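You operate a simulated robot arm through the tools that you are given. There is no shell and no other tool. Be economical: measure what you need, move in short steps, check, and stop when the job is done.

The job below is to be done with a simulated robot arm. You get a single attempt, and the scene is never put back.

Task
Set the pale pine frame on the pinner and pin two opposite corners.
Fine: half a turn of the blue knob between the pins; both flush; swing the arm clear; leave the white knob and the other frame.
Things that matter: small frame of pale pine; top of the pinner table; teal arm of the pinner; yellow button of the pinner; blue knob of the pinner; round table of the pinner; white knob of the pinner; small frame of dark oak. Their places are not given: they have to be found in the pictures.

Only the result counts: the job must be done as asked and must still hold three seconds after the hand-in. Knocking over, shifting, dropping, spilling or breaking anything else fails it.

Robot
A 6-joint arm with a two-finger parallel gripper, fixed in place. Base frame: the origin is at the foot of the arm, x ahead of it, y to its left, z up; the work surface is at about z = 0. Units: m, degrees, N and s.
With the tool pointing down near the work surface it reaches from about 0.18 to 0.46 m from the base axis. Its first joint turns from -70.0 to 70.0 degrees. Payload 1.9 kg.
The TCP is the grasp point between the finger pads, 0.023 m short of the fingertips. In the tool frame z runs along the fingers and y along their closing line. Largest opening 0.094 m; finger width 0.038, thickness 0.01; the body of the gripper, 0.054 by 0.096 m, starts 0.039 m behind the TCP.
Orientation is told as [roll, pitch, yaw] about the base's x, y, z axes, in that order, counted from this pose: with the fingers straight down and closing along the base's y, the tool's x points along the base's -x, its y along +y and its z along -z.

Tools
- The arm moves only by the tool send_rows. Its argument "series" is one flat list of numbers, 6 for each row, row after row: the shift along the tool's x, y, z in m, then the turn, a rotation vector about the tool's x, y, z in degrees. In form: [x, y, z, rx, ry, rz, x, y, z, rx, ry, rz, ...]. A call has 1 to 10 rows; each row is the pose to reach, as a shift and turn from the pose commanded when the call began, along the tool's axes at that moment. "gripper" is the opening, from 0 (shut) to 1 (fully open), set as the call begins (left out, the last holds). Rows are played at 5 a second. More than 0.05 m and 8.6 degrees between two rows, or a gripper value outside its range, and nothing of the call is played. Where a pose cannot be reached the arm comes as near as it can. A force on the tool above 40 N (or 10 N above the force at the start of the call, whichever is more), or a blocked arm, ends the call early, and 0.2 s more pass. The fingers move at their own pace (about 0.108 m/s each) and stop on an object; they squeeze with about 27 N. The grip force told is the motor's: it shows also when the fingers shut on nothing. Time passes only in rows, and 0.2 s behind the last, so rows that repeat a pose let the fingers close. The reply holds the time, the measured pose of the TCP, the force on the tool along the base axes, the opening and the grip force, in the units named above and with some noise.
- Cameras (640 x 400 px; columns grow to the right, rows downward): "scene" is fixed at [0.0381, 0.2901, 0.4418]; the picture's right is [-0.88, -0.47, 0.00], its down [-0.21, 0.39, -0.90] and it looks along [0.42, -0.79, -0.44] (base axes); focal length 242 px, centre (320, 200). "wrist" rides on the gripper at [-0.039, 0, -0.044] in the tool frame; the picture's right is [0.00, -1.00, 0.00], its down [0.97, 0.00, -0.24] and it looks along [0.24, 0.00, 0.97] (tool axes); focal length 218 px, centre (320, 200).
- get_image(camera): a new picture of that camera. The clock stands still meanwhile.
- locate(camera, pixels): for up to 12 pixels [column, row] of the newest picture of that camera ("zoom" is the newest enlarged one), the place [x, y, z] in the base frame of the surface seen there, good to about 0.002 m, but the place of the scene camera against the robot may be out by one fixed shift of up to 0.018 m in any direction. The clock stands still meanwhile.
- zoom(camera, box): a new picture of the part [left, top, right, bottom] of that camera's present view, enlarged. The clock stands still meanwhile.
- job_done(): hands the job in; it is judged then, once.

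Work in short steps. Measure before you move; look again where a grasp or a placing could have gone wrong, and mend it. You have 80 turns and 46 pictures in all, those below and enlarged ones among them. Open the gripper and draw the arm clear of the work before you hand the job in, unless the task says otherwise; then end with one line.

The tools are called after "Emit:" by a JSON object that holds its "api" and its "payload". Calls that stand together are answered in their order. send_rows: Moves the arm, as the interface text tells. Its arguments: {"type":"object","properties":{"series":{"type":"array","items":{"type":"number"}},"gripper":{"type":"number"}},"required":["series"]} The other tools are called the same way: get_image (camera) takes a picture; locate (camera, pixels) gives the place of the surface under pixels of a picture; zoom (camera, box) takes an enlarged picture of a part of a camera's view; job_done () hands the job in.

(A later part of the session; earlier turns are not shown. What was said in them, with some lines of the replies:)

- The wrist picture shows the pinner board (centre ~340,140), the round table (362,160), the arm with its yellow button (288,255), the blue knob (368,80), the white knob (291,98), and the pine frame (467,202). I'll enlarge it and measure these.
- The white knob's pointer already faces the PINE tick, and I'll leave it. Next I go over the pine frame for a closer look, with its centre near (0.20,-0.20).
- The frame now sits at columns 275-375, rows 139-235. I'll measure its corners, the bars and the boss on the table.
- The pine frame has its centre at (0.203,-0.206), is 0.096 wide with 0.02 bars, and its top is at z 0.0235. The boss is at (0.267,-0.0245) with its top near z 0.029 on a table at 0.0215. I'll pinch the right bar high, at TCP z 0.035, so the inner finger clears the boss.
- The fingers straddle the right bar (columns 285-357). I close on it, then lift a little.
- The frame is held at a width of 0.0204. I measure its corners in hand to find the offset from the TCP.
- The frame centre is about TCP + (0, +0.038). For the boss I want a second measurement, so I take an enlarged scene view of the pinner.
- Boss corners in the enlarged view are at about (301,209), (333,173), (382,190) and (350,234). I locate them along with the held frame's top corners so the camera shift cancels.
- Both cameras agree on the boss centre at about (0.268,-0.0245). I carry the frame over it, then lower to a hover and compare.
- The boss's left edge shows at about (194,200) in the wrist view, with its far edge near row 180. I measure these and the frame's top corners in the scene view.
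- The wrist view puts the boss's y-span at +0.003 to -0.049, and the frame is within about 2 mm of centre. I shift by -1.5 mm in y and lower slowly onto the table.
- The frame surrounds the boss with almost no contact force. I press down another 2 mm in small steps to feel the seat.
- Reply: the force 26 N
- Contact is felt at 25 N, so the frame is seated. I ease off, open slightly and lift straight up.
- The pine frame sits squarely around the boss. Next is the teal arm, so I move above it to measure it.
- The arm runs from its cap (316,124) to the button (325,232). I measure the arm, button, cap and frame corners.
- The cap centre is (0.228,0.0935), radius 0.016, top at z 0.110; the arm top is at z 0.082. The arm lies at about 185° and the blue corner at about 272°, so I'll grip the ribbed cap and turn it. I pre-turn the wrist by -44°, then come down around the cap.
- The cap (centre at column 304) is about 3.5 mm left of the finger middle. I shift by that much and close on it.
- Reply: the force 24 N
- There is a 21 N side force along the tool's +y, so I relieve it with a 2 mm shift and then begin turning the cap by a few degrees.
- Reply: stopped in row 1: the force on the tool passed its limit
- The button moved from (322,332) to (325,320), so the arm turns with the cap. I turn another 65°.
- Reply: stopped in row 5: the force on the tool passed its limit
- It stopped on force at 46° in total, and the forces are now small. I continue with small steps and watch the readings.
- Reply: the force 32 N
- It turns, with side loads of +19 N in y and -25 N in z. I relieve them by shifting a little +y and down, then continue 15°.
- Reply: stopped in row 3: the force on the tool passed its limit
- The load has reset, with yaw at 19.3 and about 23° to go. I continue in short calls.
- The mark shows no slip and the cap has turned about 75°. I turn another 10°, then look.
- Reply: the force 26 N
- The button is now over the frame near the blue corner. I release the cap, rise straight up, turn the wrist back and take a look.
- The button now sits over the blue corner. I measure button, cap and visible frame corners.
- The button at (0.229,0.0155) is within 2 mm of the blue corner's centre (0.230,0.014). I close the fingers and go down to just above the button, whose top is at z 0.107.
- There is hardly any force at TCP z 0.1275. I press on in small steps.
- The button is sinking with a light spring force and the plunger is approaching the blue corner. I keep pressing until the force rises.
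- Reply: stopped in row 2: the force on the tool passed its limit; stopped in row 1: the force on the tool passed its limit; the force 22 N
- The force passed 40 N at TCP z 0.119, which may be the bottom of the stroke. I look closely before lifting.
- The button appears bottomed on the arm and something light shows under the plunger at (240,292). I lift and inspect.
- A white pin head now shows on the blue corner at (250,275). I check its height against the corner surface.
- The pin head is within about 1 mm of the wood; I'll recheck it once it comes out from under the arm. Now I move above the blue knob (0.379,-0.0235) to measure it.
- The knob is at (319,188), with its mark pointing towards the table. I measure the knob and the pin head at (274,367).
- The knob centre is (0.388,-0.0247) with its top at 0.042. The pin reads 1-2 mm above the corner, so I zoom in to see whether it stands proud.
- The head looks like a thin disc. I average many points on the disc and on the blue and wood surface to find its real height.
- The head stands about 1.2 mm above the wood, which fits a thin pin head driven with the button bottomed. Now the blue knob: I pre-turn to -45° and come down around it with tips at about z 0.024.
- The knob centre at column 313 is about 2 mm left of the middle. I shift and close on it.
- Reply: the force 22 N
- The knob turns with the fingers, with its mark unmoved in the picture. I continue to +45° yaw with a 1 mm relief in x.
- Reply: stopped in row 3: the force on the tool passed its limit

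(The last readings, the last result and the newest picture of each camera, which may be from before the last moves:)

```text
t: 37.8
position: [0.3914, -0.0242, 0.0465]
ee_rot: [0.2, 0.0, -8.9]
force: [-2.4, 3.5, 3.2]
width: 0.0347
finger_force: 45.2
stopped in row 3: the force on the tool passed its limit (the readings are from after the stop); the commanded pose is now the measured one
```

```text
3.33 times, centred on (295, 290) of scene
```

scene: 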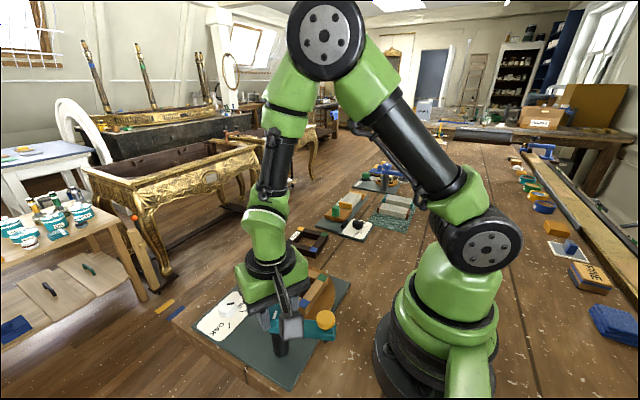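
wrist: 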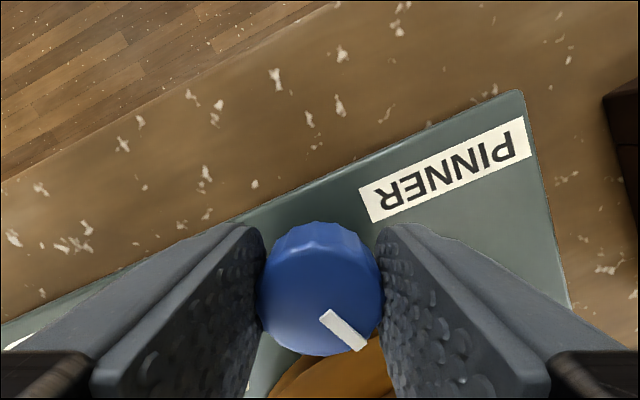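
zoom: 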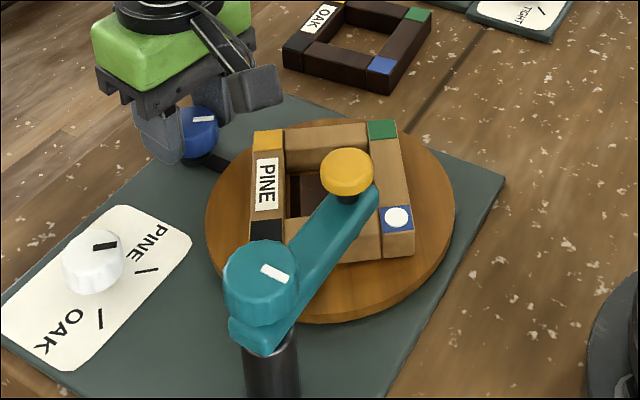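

The table and frame turn 1:1 with the knob, and the pin head is clearly visible. I continue in short calls.

Emit:
{"api": "send_rows", "payload": {"series": [0, 0, 0, 0, 0, -5, 0, 0, 0, 0, 0, -10, 0, 0, 0, 0, 0, -15, 0, 0, 0, 0, 0, -20]}}

Emit:
{"api": "send_rows", "payload": {"series": [0, 0, 0, 0, 0, -5, 0, 0, 0, 0, 0, -10, 0, 0, 0, 0, 0, -15, 0, 0, 0, 0, 0, -20]}}

Emit:
{"api": "send_rows", "payload": {"series": [0, 0, 0, 0, 0, -5, 0, 0, 0, 0, 0, -10]}}

```text
t: 38.8
position: [0.3902, -0.0229, 0.0464]
ee_rot: [0.4, -0.2, 11.1]
force: [2.0, 27.9, 8.4]
width: 0.0346
finger_force: 45.0
```

```text
t: 39.8
position: [0.3888, -0.0223, 0.0445]
ee_rot: [0.2, -0.2, 28.6]
force: [-3.2, 2.7, 2.5]
width: 0.035
finger_force: 45.4
stopped in row 4: the force on the tool passed its limit (the readings are from after the stop); the commanded pose is now the measured one
```

```text
t: 40.4
position: [0.3902, -0.0221, 0.0452]
ee_rot: [0.2, -0.2, 38.9]
force: [-5.7, 5.3, 11.3]
width: 0.0348
finger_force: 45.1
```

84° is done. I keep turning in the same grip as long as the wrist allows.

Emit:
{"api": "send_rows", "payload": {"series": [0, 0, 0, 0, 0, -5, 0, 0, 0, 0, 0, -10, 0, 0, 0, 0, 0, -15, 0, 0, 0, 0, 0, -20]}}

Emit:
{"api": "send_rows", "payload": {"series": [0, 0, 0, 0, 0, -5, 0, 0, 0, 0, 0, -10, 0, 0, 0, 0, 0, -15, 0, 0, 0, 0, 0, -20]}}

Emit:
{"api": "send_rows", "payload": {"series": [0, 0, 0, 0, 0, -5, 0, 0, 0, 0, 0, -10, 0, 0, 0, 0, 0, -15, 0, 0, 0, 0, 0, -20]}}

```text
t: 41.5
position: [0.3905, -0.0212, 0.0453]
ee_rot: [0.4, -0.2, 58.7]
force: [-6.7, -0.1, 5.1]
width: 0.0348
finger_force: 45.3
stopped in row 4: the force on the tool passed its limit (the readings are from after the stop); the commanded pose is now the measured one
```

```text
t: 42.5
position: [0.3879, -0.0196, 0.0461]
ee_rot: [0.5, -0.4, 78.6]
force: [-21.6, 6.9, 17.8]
width: 0.0348
finger_force: 45.2
```

```text
t: 43.0
position: [0.3879, -0.0214, 0.0459]
ee_rot: [0.5, -0.3, 84.0]
force: [-6.7, 0.3, 5.1]
width: 0.0348
finger_force: 44.7
stopped in row 2: the force on the tool passed its limit (the readings are from after the stop); the commanded pose is now the measured one
```

129° is done and the wrist is still moving. About 51° is left.

Emit:
{"api": "send_rows", "payload": {"series": [0, 0, 0, 0, 0, -5, 0, 0, 0, 0, 0, -10, 0, 0, 0, 0, 0, -15]}}

Emit:
{"api": "send_rows", "payload": {"series": [0, 0, 0, 0, 0, -5, 0, 0, 0, 0, 0, -10, 0, 0, 0, 0, 0, -15]}}

Emit:
{"api": "zoom", "payload": {"camera": "scene", "box": [220, 230, 370, 350]}}

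```text
t: 43.8
position: [0.3881, -0.0208, 0.0459]
ee_rot: [0.5, -0.5, 99.1]
force: [-22.3, 1.0, 20.2]
width: 0.0351
finger_force: 44.9
```

```text
t: 44.3
position: [0.3873, -0.0206, 0.0442]
ee_rot: [0.5, -0.7, 105.6]
force: [-6.1, -0.7, 4.9]
width: 0.0348
finger_force: 44.9
stopped in row 2: the force on the tool passed its limit (the readings are from after the stop); the commanded pose is now the measured one
```

```text
3.33 times, centred on (295, 290) of scene
```

zoom: 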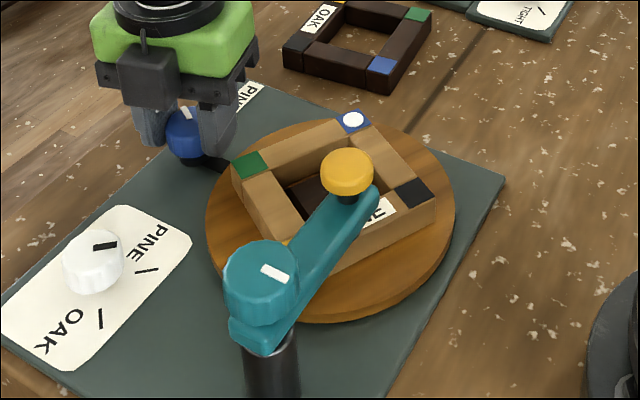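

About 150.7° in total, and the pinned corner has moved round to the far side. I turn the last 29°.

Emit:
{"api": "send_rows", "payload": {"series": [0, 0, 0, 0, 0, -5, 0, 0, 0, 0, 0, -10, 0, 0, 0, 0, 0, -14]}}

Emit:
{"api": "send_rows", "payload": {"series": [-0.001, 0.001, 0.0005, 0, 0, -5, -0.001, 0.001, 0.0005, 0, 0, -10, -0.001, 0.001, 0.0005, 0, 0, -15]}}

```text
t: 45.1
position: [0.3867, -0.0206, 0.0449]
ee_rot: [0.5, -0.9, 119.5]
force: [-22.4, -6.1, 24.8]
width: 0.0348
finger_force: 44.6
```

```text
t: 45.9
position: [0.3872, -0.0211, 0.0458]
ee_rot: [0.2, -0.7, 134.9]
force: [-17.3, -27.7, 25.9]
width: 0.0346
finger_force: 45.3
```

The knob has now turned 180.1°. I open, lift straight up and unwind the wrist.

Emit:
{"api": "send_rows", "payload": {"series": [0, 0, 0, 0, 0, 0, 0, 0, 0, 0, 0, 0, 0, 0, -0.03, 0, 0, 0, 0, 0, -0.07, 0, 0, 0, 0, 0, -0.11, 0, 0, 0, 0, 0, -0.13, 0, 0, 8, 0, 0, -0.13, 0, 0, 16, 0, 0, -0.13, 0, 0, 24, 0, 0, -0.13, 0, 0, 32, 0, 0, -0.13, 0, 0, 40], "gripper": 0.6}}

Emit:
{"api": "send_rows", "payload": {"series": [0, 0, 0, 0, 0, 8.5, 0, 0, 0, 0, 0, 17, 0, 0, 0, 0, 0, 25.5, 0, 0, 0, 0, 0, 34, 0, 0, 0, 0, 0, 42.5, 0, 0, 0, 0, 0, 51, 0, 0, 0, 0, 0, 59.5, 0, 0, 0, 0, 0, 68, 0, 0, 0, 0, 0, 76.5, 0, 0, 0, 0, 0, 85]}}

Emit:
{"api": "send_rows", "payload": {"series": [0, 0, 0, 0, 0, 5, 0, 0, 0, 0, 0, 9.8, 0, 0, 0, 0, 0, 9.8]}}

Emit:
{"api": "get_image", "payload": {"camera": "wrist"}}

```text
t: 48.1
position: [0.388, -0.0209, 0.1743]
ee_rot: [0.6, -0.6, 94.5]
force: [-0.1, -0.9, -0.3]
width: 0.0562
finger_force: 0.0
```

```text
t: 50.3
position: [0.3877, -0.021, 0.1756]
ee_rot: [0.6, 0.6, 9.5]
force: [-0.3, 0.2, -0.5]
width: 0.0563
finger_force: 0.1
```

```text
t: 51.1
position: [0.3875, -0.0211, 0.1755]
ee_rot: [0.5, 0.7, -0.2]
force: [-0.1, -0.1, 0.5]
width: 0.0563
finger_force: 0.1
```

```text
10 pictures are left
```

wrist: 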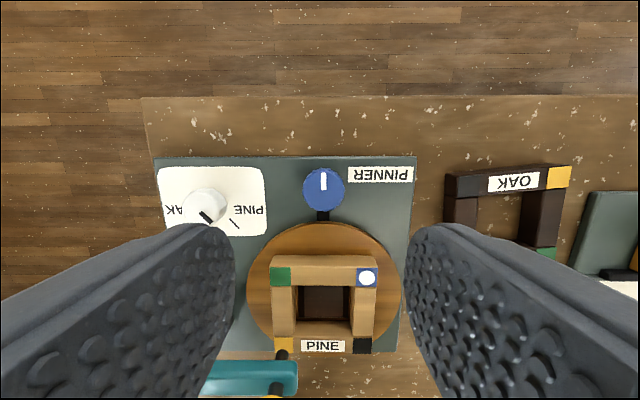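

The frame is square again, with the pinned blue corner opposite and the yellow corner under the plunger. I measure the corner places and the button.

Emit:
{"api": "locate", "payload": {"camera": "wrist", "pixels": [[366, 277], [373, 285], [359, 269], [281, 277], [284, 344], [363, 345], [273, 285], [290, 269], [289, 350], [357, 350], [275, 338], [370, 338]]}}

```text
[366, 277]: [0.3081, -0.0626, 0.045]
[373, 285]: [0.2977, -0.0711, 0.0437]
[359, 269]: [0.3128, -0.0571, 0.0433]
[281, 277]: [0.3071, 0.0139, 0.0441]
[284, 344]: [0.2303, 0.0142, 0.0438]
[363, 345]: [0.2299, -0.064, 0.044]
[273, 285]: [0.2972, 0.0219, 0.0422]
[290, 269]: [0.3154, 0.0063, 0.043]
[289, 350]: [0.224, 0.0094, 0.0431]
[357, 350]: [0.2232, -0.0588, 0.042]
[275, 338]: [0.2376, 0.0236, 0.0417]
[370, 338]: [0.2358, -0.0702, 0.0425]
```

The yellow corner's centre is (0.230,0.0142), under the button at (0.229,0.0155). I close the fingers and move above the button.

Emit:
{"api": "send_rows", "payload": {"series": [0.03, 0.007, -0.015, 0, 0, 0, 0.06, 0.014, -0.02, 0, 0, 0, 0.09, 0.021, -0.02, 0, 0, 0, 0.12, 0.028, -0.02, 0, 0, 0, 0.1585, 0.0367, -0.02, -0.4, -0.6, 0, 0.1585, 0.0367, -0.02, -0.4, -0.6, 0], "gripper": 0}}

```text
t: 52.5
position: [0.2286, 0.0138, 0.1963]
ee_rot: [0.9, -0.1, -0.2]
force: [-0.3, 0.4, 0.1]
width: 0.0001
finger_force: 27.0
```

I level the tool, correct y by 1.5 mm, and come down to just above the button.

Emit:
{"api": "send_rows", "payload": {"series": [0, 0.0015, 0.02, 0.9, 0, 0, 0, 0.0015, 0.04, 0.9, 0, 0, 0, 0.0015, 0.06, 0.9, 0, 0, 0, 0.0015, 0.064, 0.9, 0, 0, 0, 0.0015, 0.067, 0.9, 0, 0]}}

Emit:
{"api": "send_rows", "payload": {"series": [0, 0, 0.002, 0, 0, 0, 0, 0, 0.004, 0, 0, 0, 0, 0, 0.006, 0, 0, 0, 0, 0, 0.007, 0, 0, 0]}}

```text
t: 53.7
position: [0.2289, 0.0183, 0.1291]
ee_rot: [0.0, 0.0, -0.2]
force: [0.6, -0.6, 0.6]
width: 0.0
finger_force: 26.9
```

```text
t: 54.7
position: [0.2298, 0.0185, 0.1227]
ee_rot: [0.0, 0.2, -0.2]
force: [0.6, -0.6, 2.1]
width: 0.0
finger_force: 27.4
```

A light spring force at z 0.1227, as before. I press on in 1 mm steps.

Emit:
{"api": "send_rows", "payload": {"series": [0, 0, 0.001, 0, 0, 0, 0, 0, 0.002, 0, 0, 0]}}

Emit:
{"api": "send_rows", "payload": {"series": [0, 0, 0.0008, 0, 0, 0]}}

Emit:
{"api": "send_rows", "payload": {"series": [0, 0, 0.0008, 0, 0, 0]}}

Emit:
{"api": "send_rows", "payload": {"series": [0, 0, 0.0008, 0, 0, 0]}}

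```text
t: 55.3
position: [0.2288, 0.018, 0.1217]
ee_rot: [-0.1, 0.1, -0.3]
force: [-0.7, 0.6, 2.7]
width: 0.0001
finger_force: 26.7
```

```text
t: 55.7
position: [0.2302, 0.0173, 0.1213]
ee_rot: [0.0, 0.1, -0.1]
force: [-0.3, -1.9, 1.3]
width: 0.0001
finger_force: 26.9
```

```text
t: 56.1
position: [0.2294, 0.0189, 0.1197]
ee_rot: [0.1, 0.0, -0.1]
force: [-5.0, -1.3, 21.4]
width: 0.0
finger_force: 26.9
```

```text
t: 56.6
position: [0.2292, 0.0182, 0.1193]
ee_rot: [0.0, 0.0, -0.1]
force: [-3.8, -2.4, 19.9]
width: 0.0001
finger_force: 26.8
stopped in row 1: the force on the tool passed its limit (the readings are from after the stop); the commanded pose is now the measured one
```

It meets the same hard bottom at z 0.119 as the first. I give one more short press like the first time, then lift and inspect.

Emit:
{"api": "send_rows", "payload": {"series": [0, 0, 0.001, 0, 0, 0]}}

Emit:
{"api": "send_rows", "payload": {"series": [0, 0, -0.02, 0, 0, 0, 0, 0, -0.05, 0, 0, 0, 0, 0, -0.08, 0, 0, 0]}}

Emit:
{"api": "zoom", "payload": {"camera": "scene", "box": [270, 255, 350, 319]}}

```text
t: 57.0
position: [0.229, 0.0175, 0.1196]
ee_rot: [0.0, -0.1, -0.1]
force: [-4.3, -1.9, 21.6]
width: 0.0001
finger_force: 27.0
stopped in row 1: the force on the tool passed its limit (the readings are from after the stop); the commanded pose is now the measured one
```

```text
t: 57.8
position: [0.2292, 0.0183, 0.1985]
ee_rot: [-0.1, 0.0, -0.1]
force: [0.5, 0.2, 0.0]
width: 0.0
finger_force: 27.2
```

```text
6.25 times, centred on (310, 287) of scene
```

zoom: 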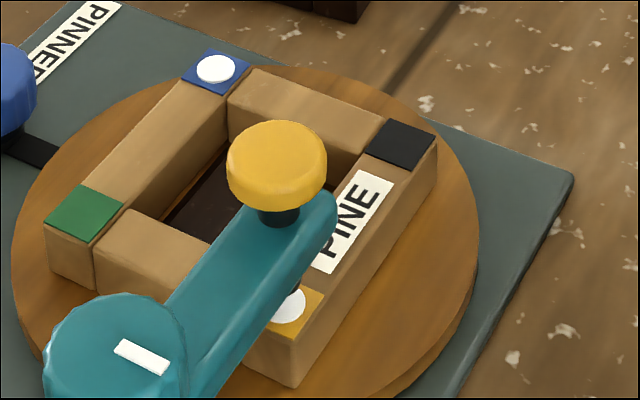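

Both corners carry seated pin heads. To swing the arm clear I go back to the cap, at (0.2305,0.095) with yaw +43°, and come down open around it.

Emit:
{"api": "send_rows", "payload": {"series": [0, 0.025, 0, 0, 0, -7.2, 0, 0.05, 0, 0, 0, -14.4, -0.0013, 0.077, 0, 0, 0, -21.6, -0.0013, 0.077, 0, 0, 0, -28.8, -0.0013, 0.077, 0.01, 0, 0, -36, -0.0013, 0.077, 0.03, 0, 0, -43, -0.0013, 0.077, 0.06, 0, 0, -43, -0.0013, 0.077, 0.078, 0, 0, -43, -0.0013, 0.077, 0.086, 0, 0, -43, -0.0013, 0.077, 0.086, 0, 0, -43], "gripper": 0.64}}

Emit:
{"api": "get_image", "payload": {"camera": "wrist"}}

```text
t: 60.0
position: [0.2313, 0.0944, 0.1125]
ee_rot: [0.0, -0.1, 42.9]
force: [0.3, 0.3, 0.1]
width: 0.0603
finger_force: 0.1
```

```text
8 pictures are left
```

wrist: 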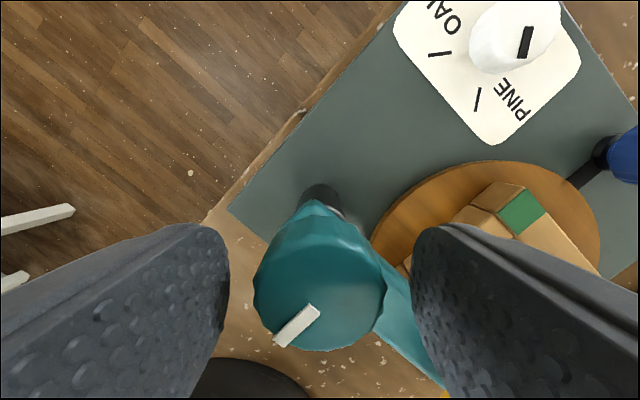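

The cap is well centred at column 320. I close and begin turning it back.

Emit:
{"api": "send_rows", "payload": {"series": [0, 0, 0, 0, 0, 0, 0, 0, 0, 0, 0, 0, 0, 0, 0, 0, 0, 0], "gripper": 0.2}}

Emit:
{"api": "send_rows", "payload": {"series": [0, 0, 0, 0, 0, 5, 0, 0, 0, 0, 0, 10, 0, 0, 0, 0, 0, 15, 0, 0, 0, 0, 0, 20]}}

Emit:
{"api": "send_rows", "payload": {"series": [0, 0, 0, 0, 0, 5, 0, 0, 0, 0, 0, 10, 0, 0, 0, 0, 0, 15, 0, 0, 0, 0, 0, 20]}}

Emit:
{"api": "send_rows", "payload": {"series": [0, 0, 0, 0, 0, 5, 0, 0, 0, 0, 0, 10, 0, 0, 0, 0, 0, 15, 0, 0, 0, 0, 0, 20]}}

```text
t: 60.8
position: [0.2314, 0.0951, 0.1132]
ee_rot: [0.0, 0.1, 42.9]
force: [-1.9, 5.1, -7.8]
width: 0.0349
finger_force: 44.9
```

```text
t: 61.8
position: [0.2311, 0.0958, 0.113]
ee_rot: [0.0, 0.0, 22.8]
force: [0.3, -8.3, 1.3]
width: 0.0348
finger_force: 45.1
```

```text
t: 62.8
position: [0.2309, 0.095, 0.1131]
ee_rot: [0.0, 0.0, 2.8]
force: [2.6, -12.0, -6.4]
width: 0.035
finger_force: 44.6
```

```text
t: 63.8
position: [0.2316, 0.0954, 0.1124]
ee_rot: [0.0, 0.1, -17.0]
force: [4.3, -22.8, -19.5]
width: 0.0349
finger_force: 45.2
```

60° back with no stops. I turn 26° more, to the starting angle.

Emit:
{"api": "send_rows", "payload": {"series": [0, 0, 0.001, 0, 0, 5, 0, 0, 0.001, 0, 0, 10, 0, 0, 0.001, 0, 0, 14]}}

Emit:
{"api": "send_rows", "payload": {"series": [0, 0, 0, 0, 0, 5, 0, 0, 0, 0, 0, 10, 0, 0, 0, 0, 0, 13]}}

Emit:
{"api": "get_image", "payload": {"camera": "scene"}}

```text
t: 64.3
position: [0.2299, 0.0956, 0.1131]
ee_rot: [0.0, -0.1, -23.4]
force: [-1.4, -5.5, 1.6]
width: 0.0347
finger_force: 45.8
stopped in row 2: the force on the tool passed its limit (the readings are from after the stop); the commanded pose is now the measured one
```

```text
t: 65.1
position: [0.2306, 0.0945, 0.1128]
ee_rot: [0.0, -0.1, -36.6]
force: [-0.2, -15.9, 18.6]
width: 0.0345
finger_force: 45.0
```

```text
7 pictures are left
```

scene: 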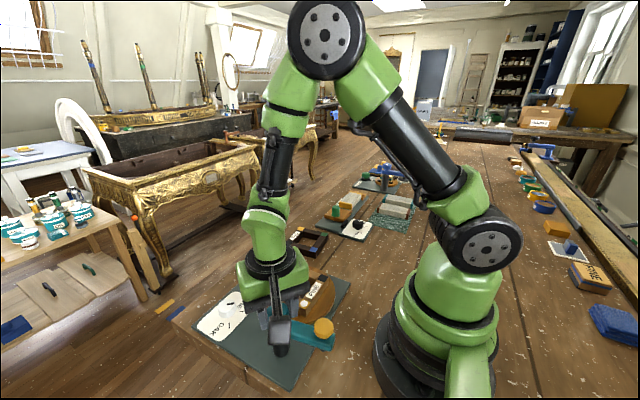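

The button is back at (323,328), clear of the table. I add 6° to match the start, release, rise and check.

Emit:
{"api": "send_rows", "payload": {"series": [0, 0, -0.001, 0, 0, 3, 0, 0, -0.001, 0, 0, 6]}}

Emit:
{"api": "send_rows", "payload": {"series": [0, 0, 0, 0, 0, 0, 0, 0, 0, 0, 0, 0, 0, 0, -0.02, 0, 0, 0, 0, 0, -0.05, 0, 0, 0, 0, 0, -0.09, 0, 0, 0, 0, 0, -0.12, 0, 0, -8, 0, 0, -0.12, 0, 0, -16, 0, 0, -0.12, 0, 0, -24, 0, 0, -0.12, 0, 0, -32, 0, 0, -0.12, 0, 0, -40], "gripper": 0.64}}

Emit:
{"api": "send_rows", "payload": {"series": [-0.01, -0.03, -0.01, 0, 0, 0, -0.02, -0.06, -0.02, 0, 0, 0, -0.02, -0.06, -0.02, 0, 0, 0], "gripper": 1}}

Emit:
{"api": "get_image", "payload": {"camera": "wrist"}}

Emit:
{"api": "zoom", "payload": {"camera": "scene", "box": [190, 225, 370, 369]}}

```text
t: 65.7
position: [0.2297, 0.0949, 0.1137]
ee_rot: [-0.1, 0.0, -42.3]
force: [2.2, -4.5, -30.5]
width: 0.0351
finger_force: 45.0
```

```text
t: 67.9
position: [0.2306, 0.0952, 0.2345]
ee_rot: [0.0, 0.0, -2.3]
force: [-0.3, -0.5, -0.3]
width: 0.0602
finger_force: 0.1
```

```text
t: 68.7
position: [0.2476, 0.0336, 0.255]
ee_rot: [0.0, 0.0, -2.5]
force: [-0.3, -0.7, 0.0]
width: 0.0939
finger_force: 0.1
```

```text
6 pictures are left
```

wrist: 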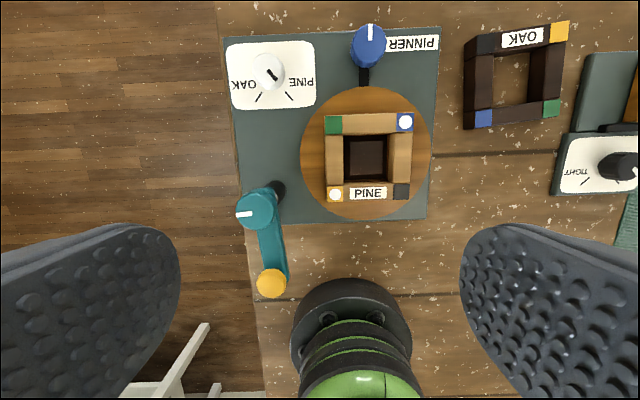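

```text
2.78 times, centred on (280, 297) of scene
```

zoom: 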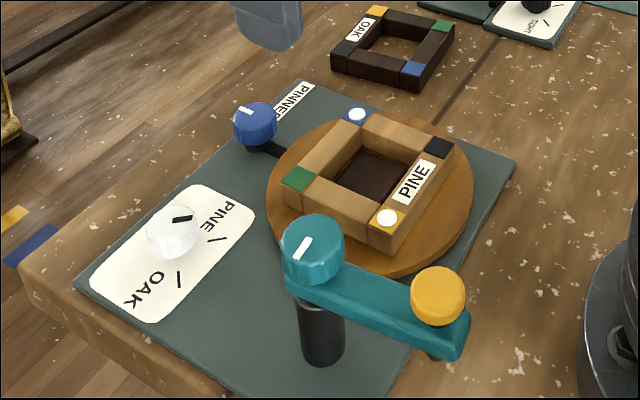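

The arm is clear, the frame is square, and the pins sit at (336,194) and (405,122). I do one last close-up of both heads.

Emit:
{"api": "zoom", "payload": {"camera": "scene", "box": [275, 250, 325, 290]}}

```text
10.00 times, centred on (300, 270) of scene
```

zoom: 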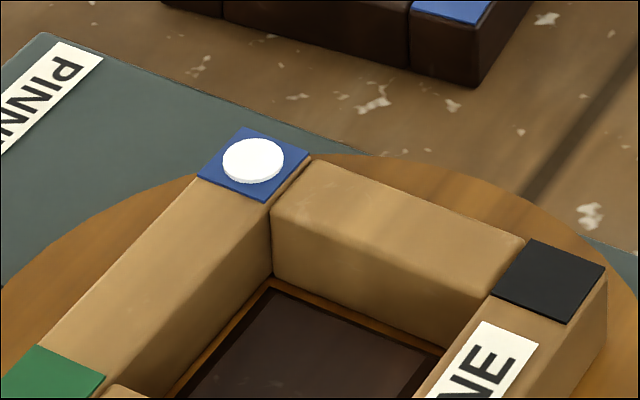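

Both heads look like thin discs lying on the wood, the white knob and the oak frame haven't moved, and the gripper is open and clear. I hand in the job.

Emit:
{"api": "job_done", "payload": {}}

```text
The job is handed in.
```

I handed the job in: the pine frame is on the pinner with its blue and yellow corners pinned, and the blue knob turned about 180° between the pins. The teal arm is swung clear, and I left the white knob and the oak frame alone. I pressed the button to a hard stop both times. The blue corner's pin head measured about 1.2 mm above the wood, which I took as the thickness of a flush head. The yellow corner's head I judged flush only from the pictures.
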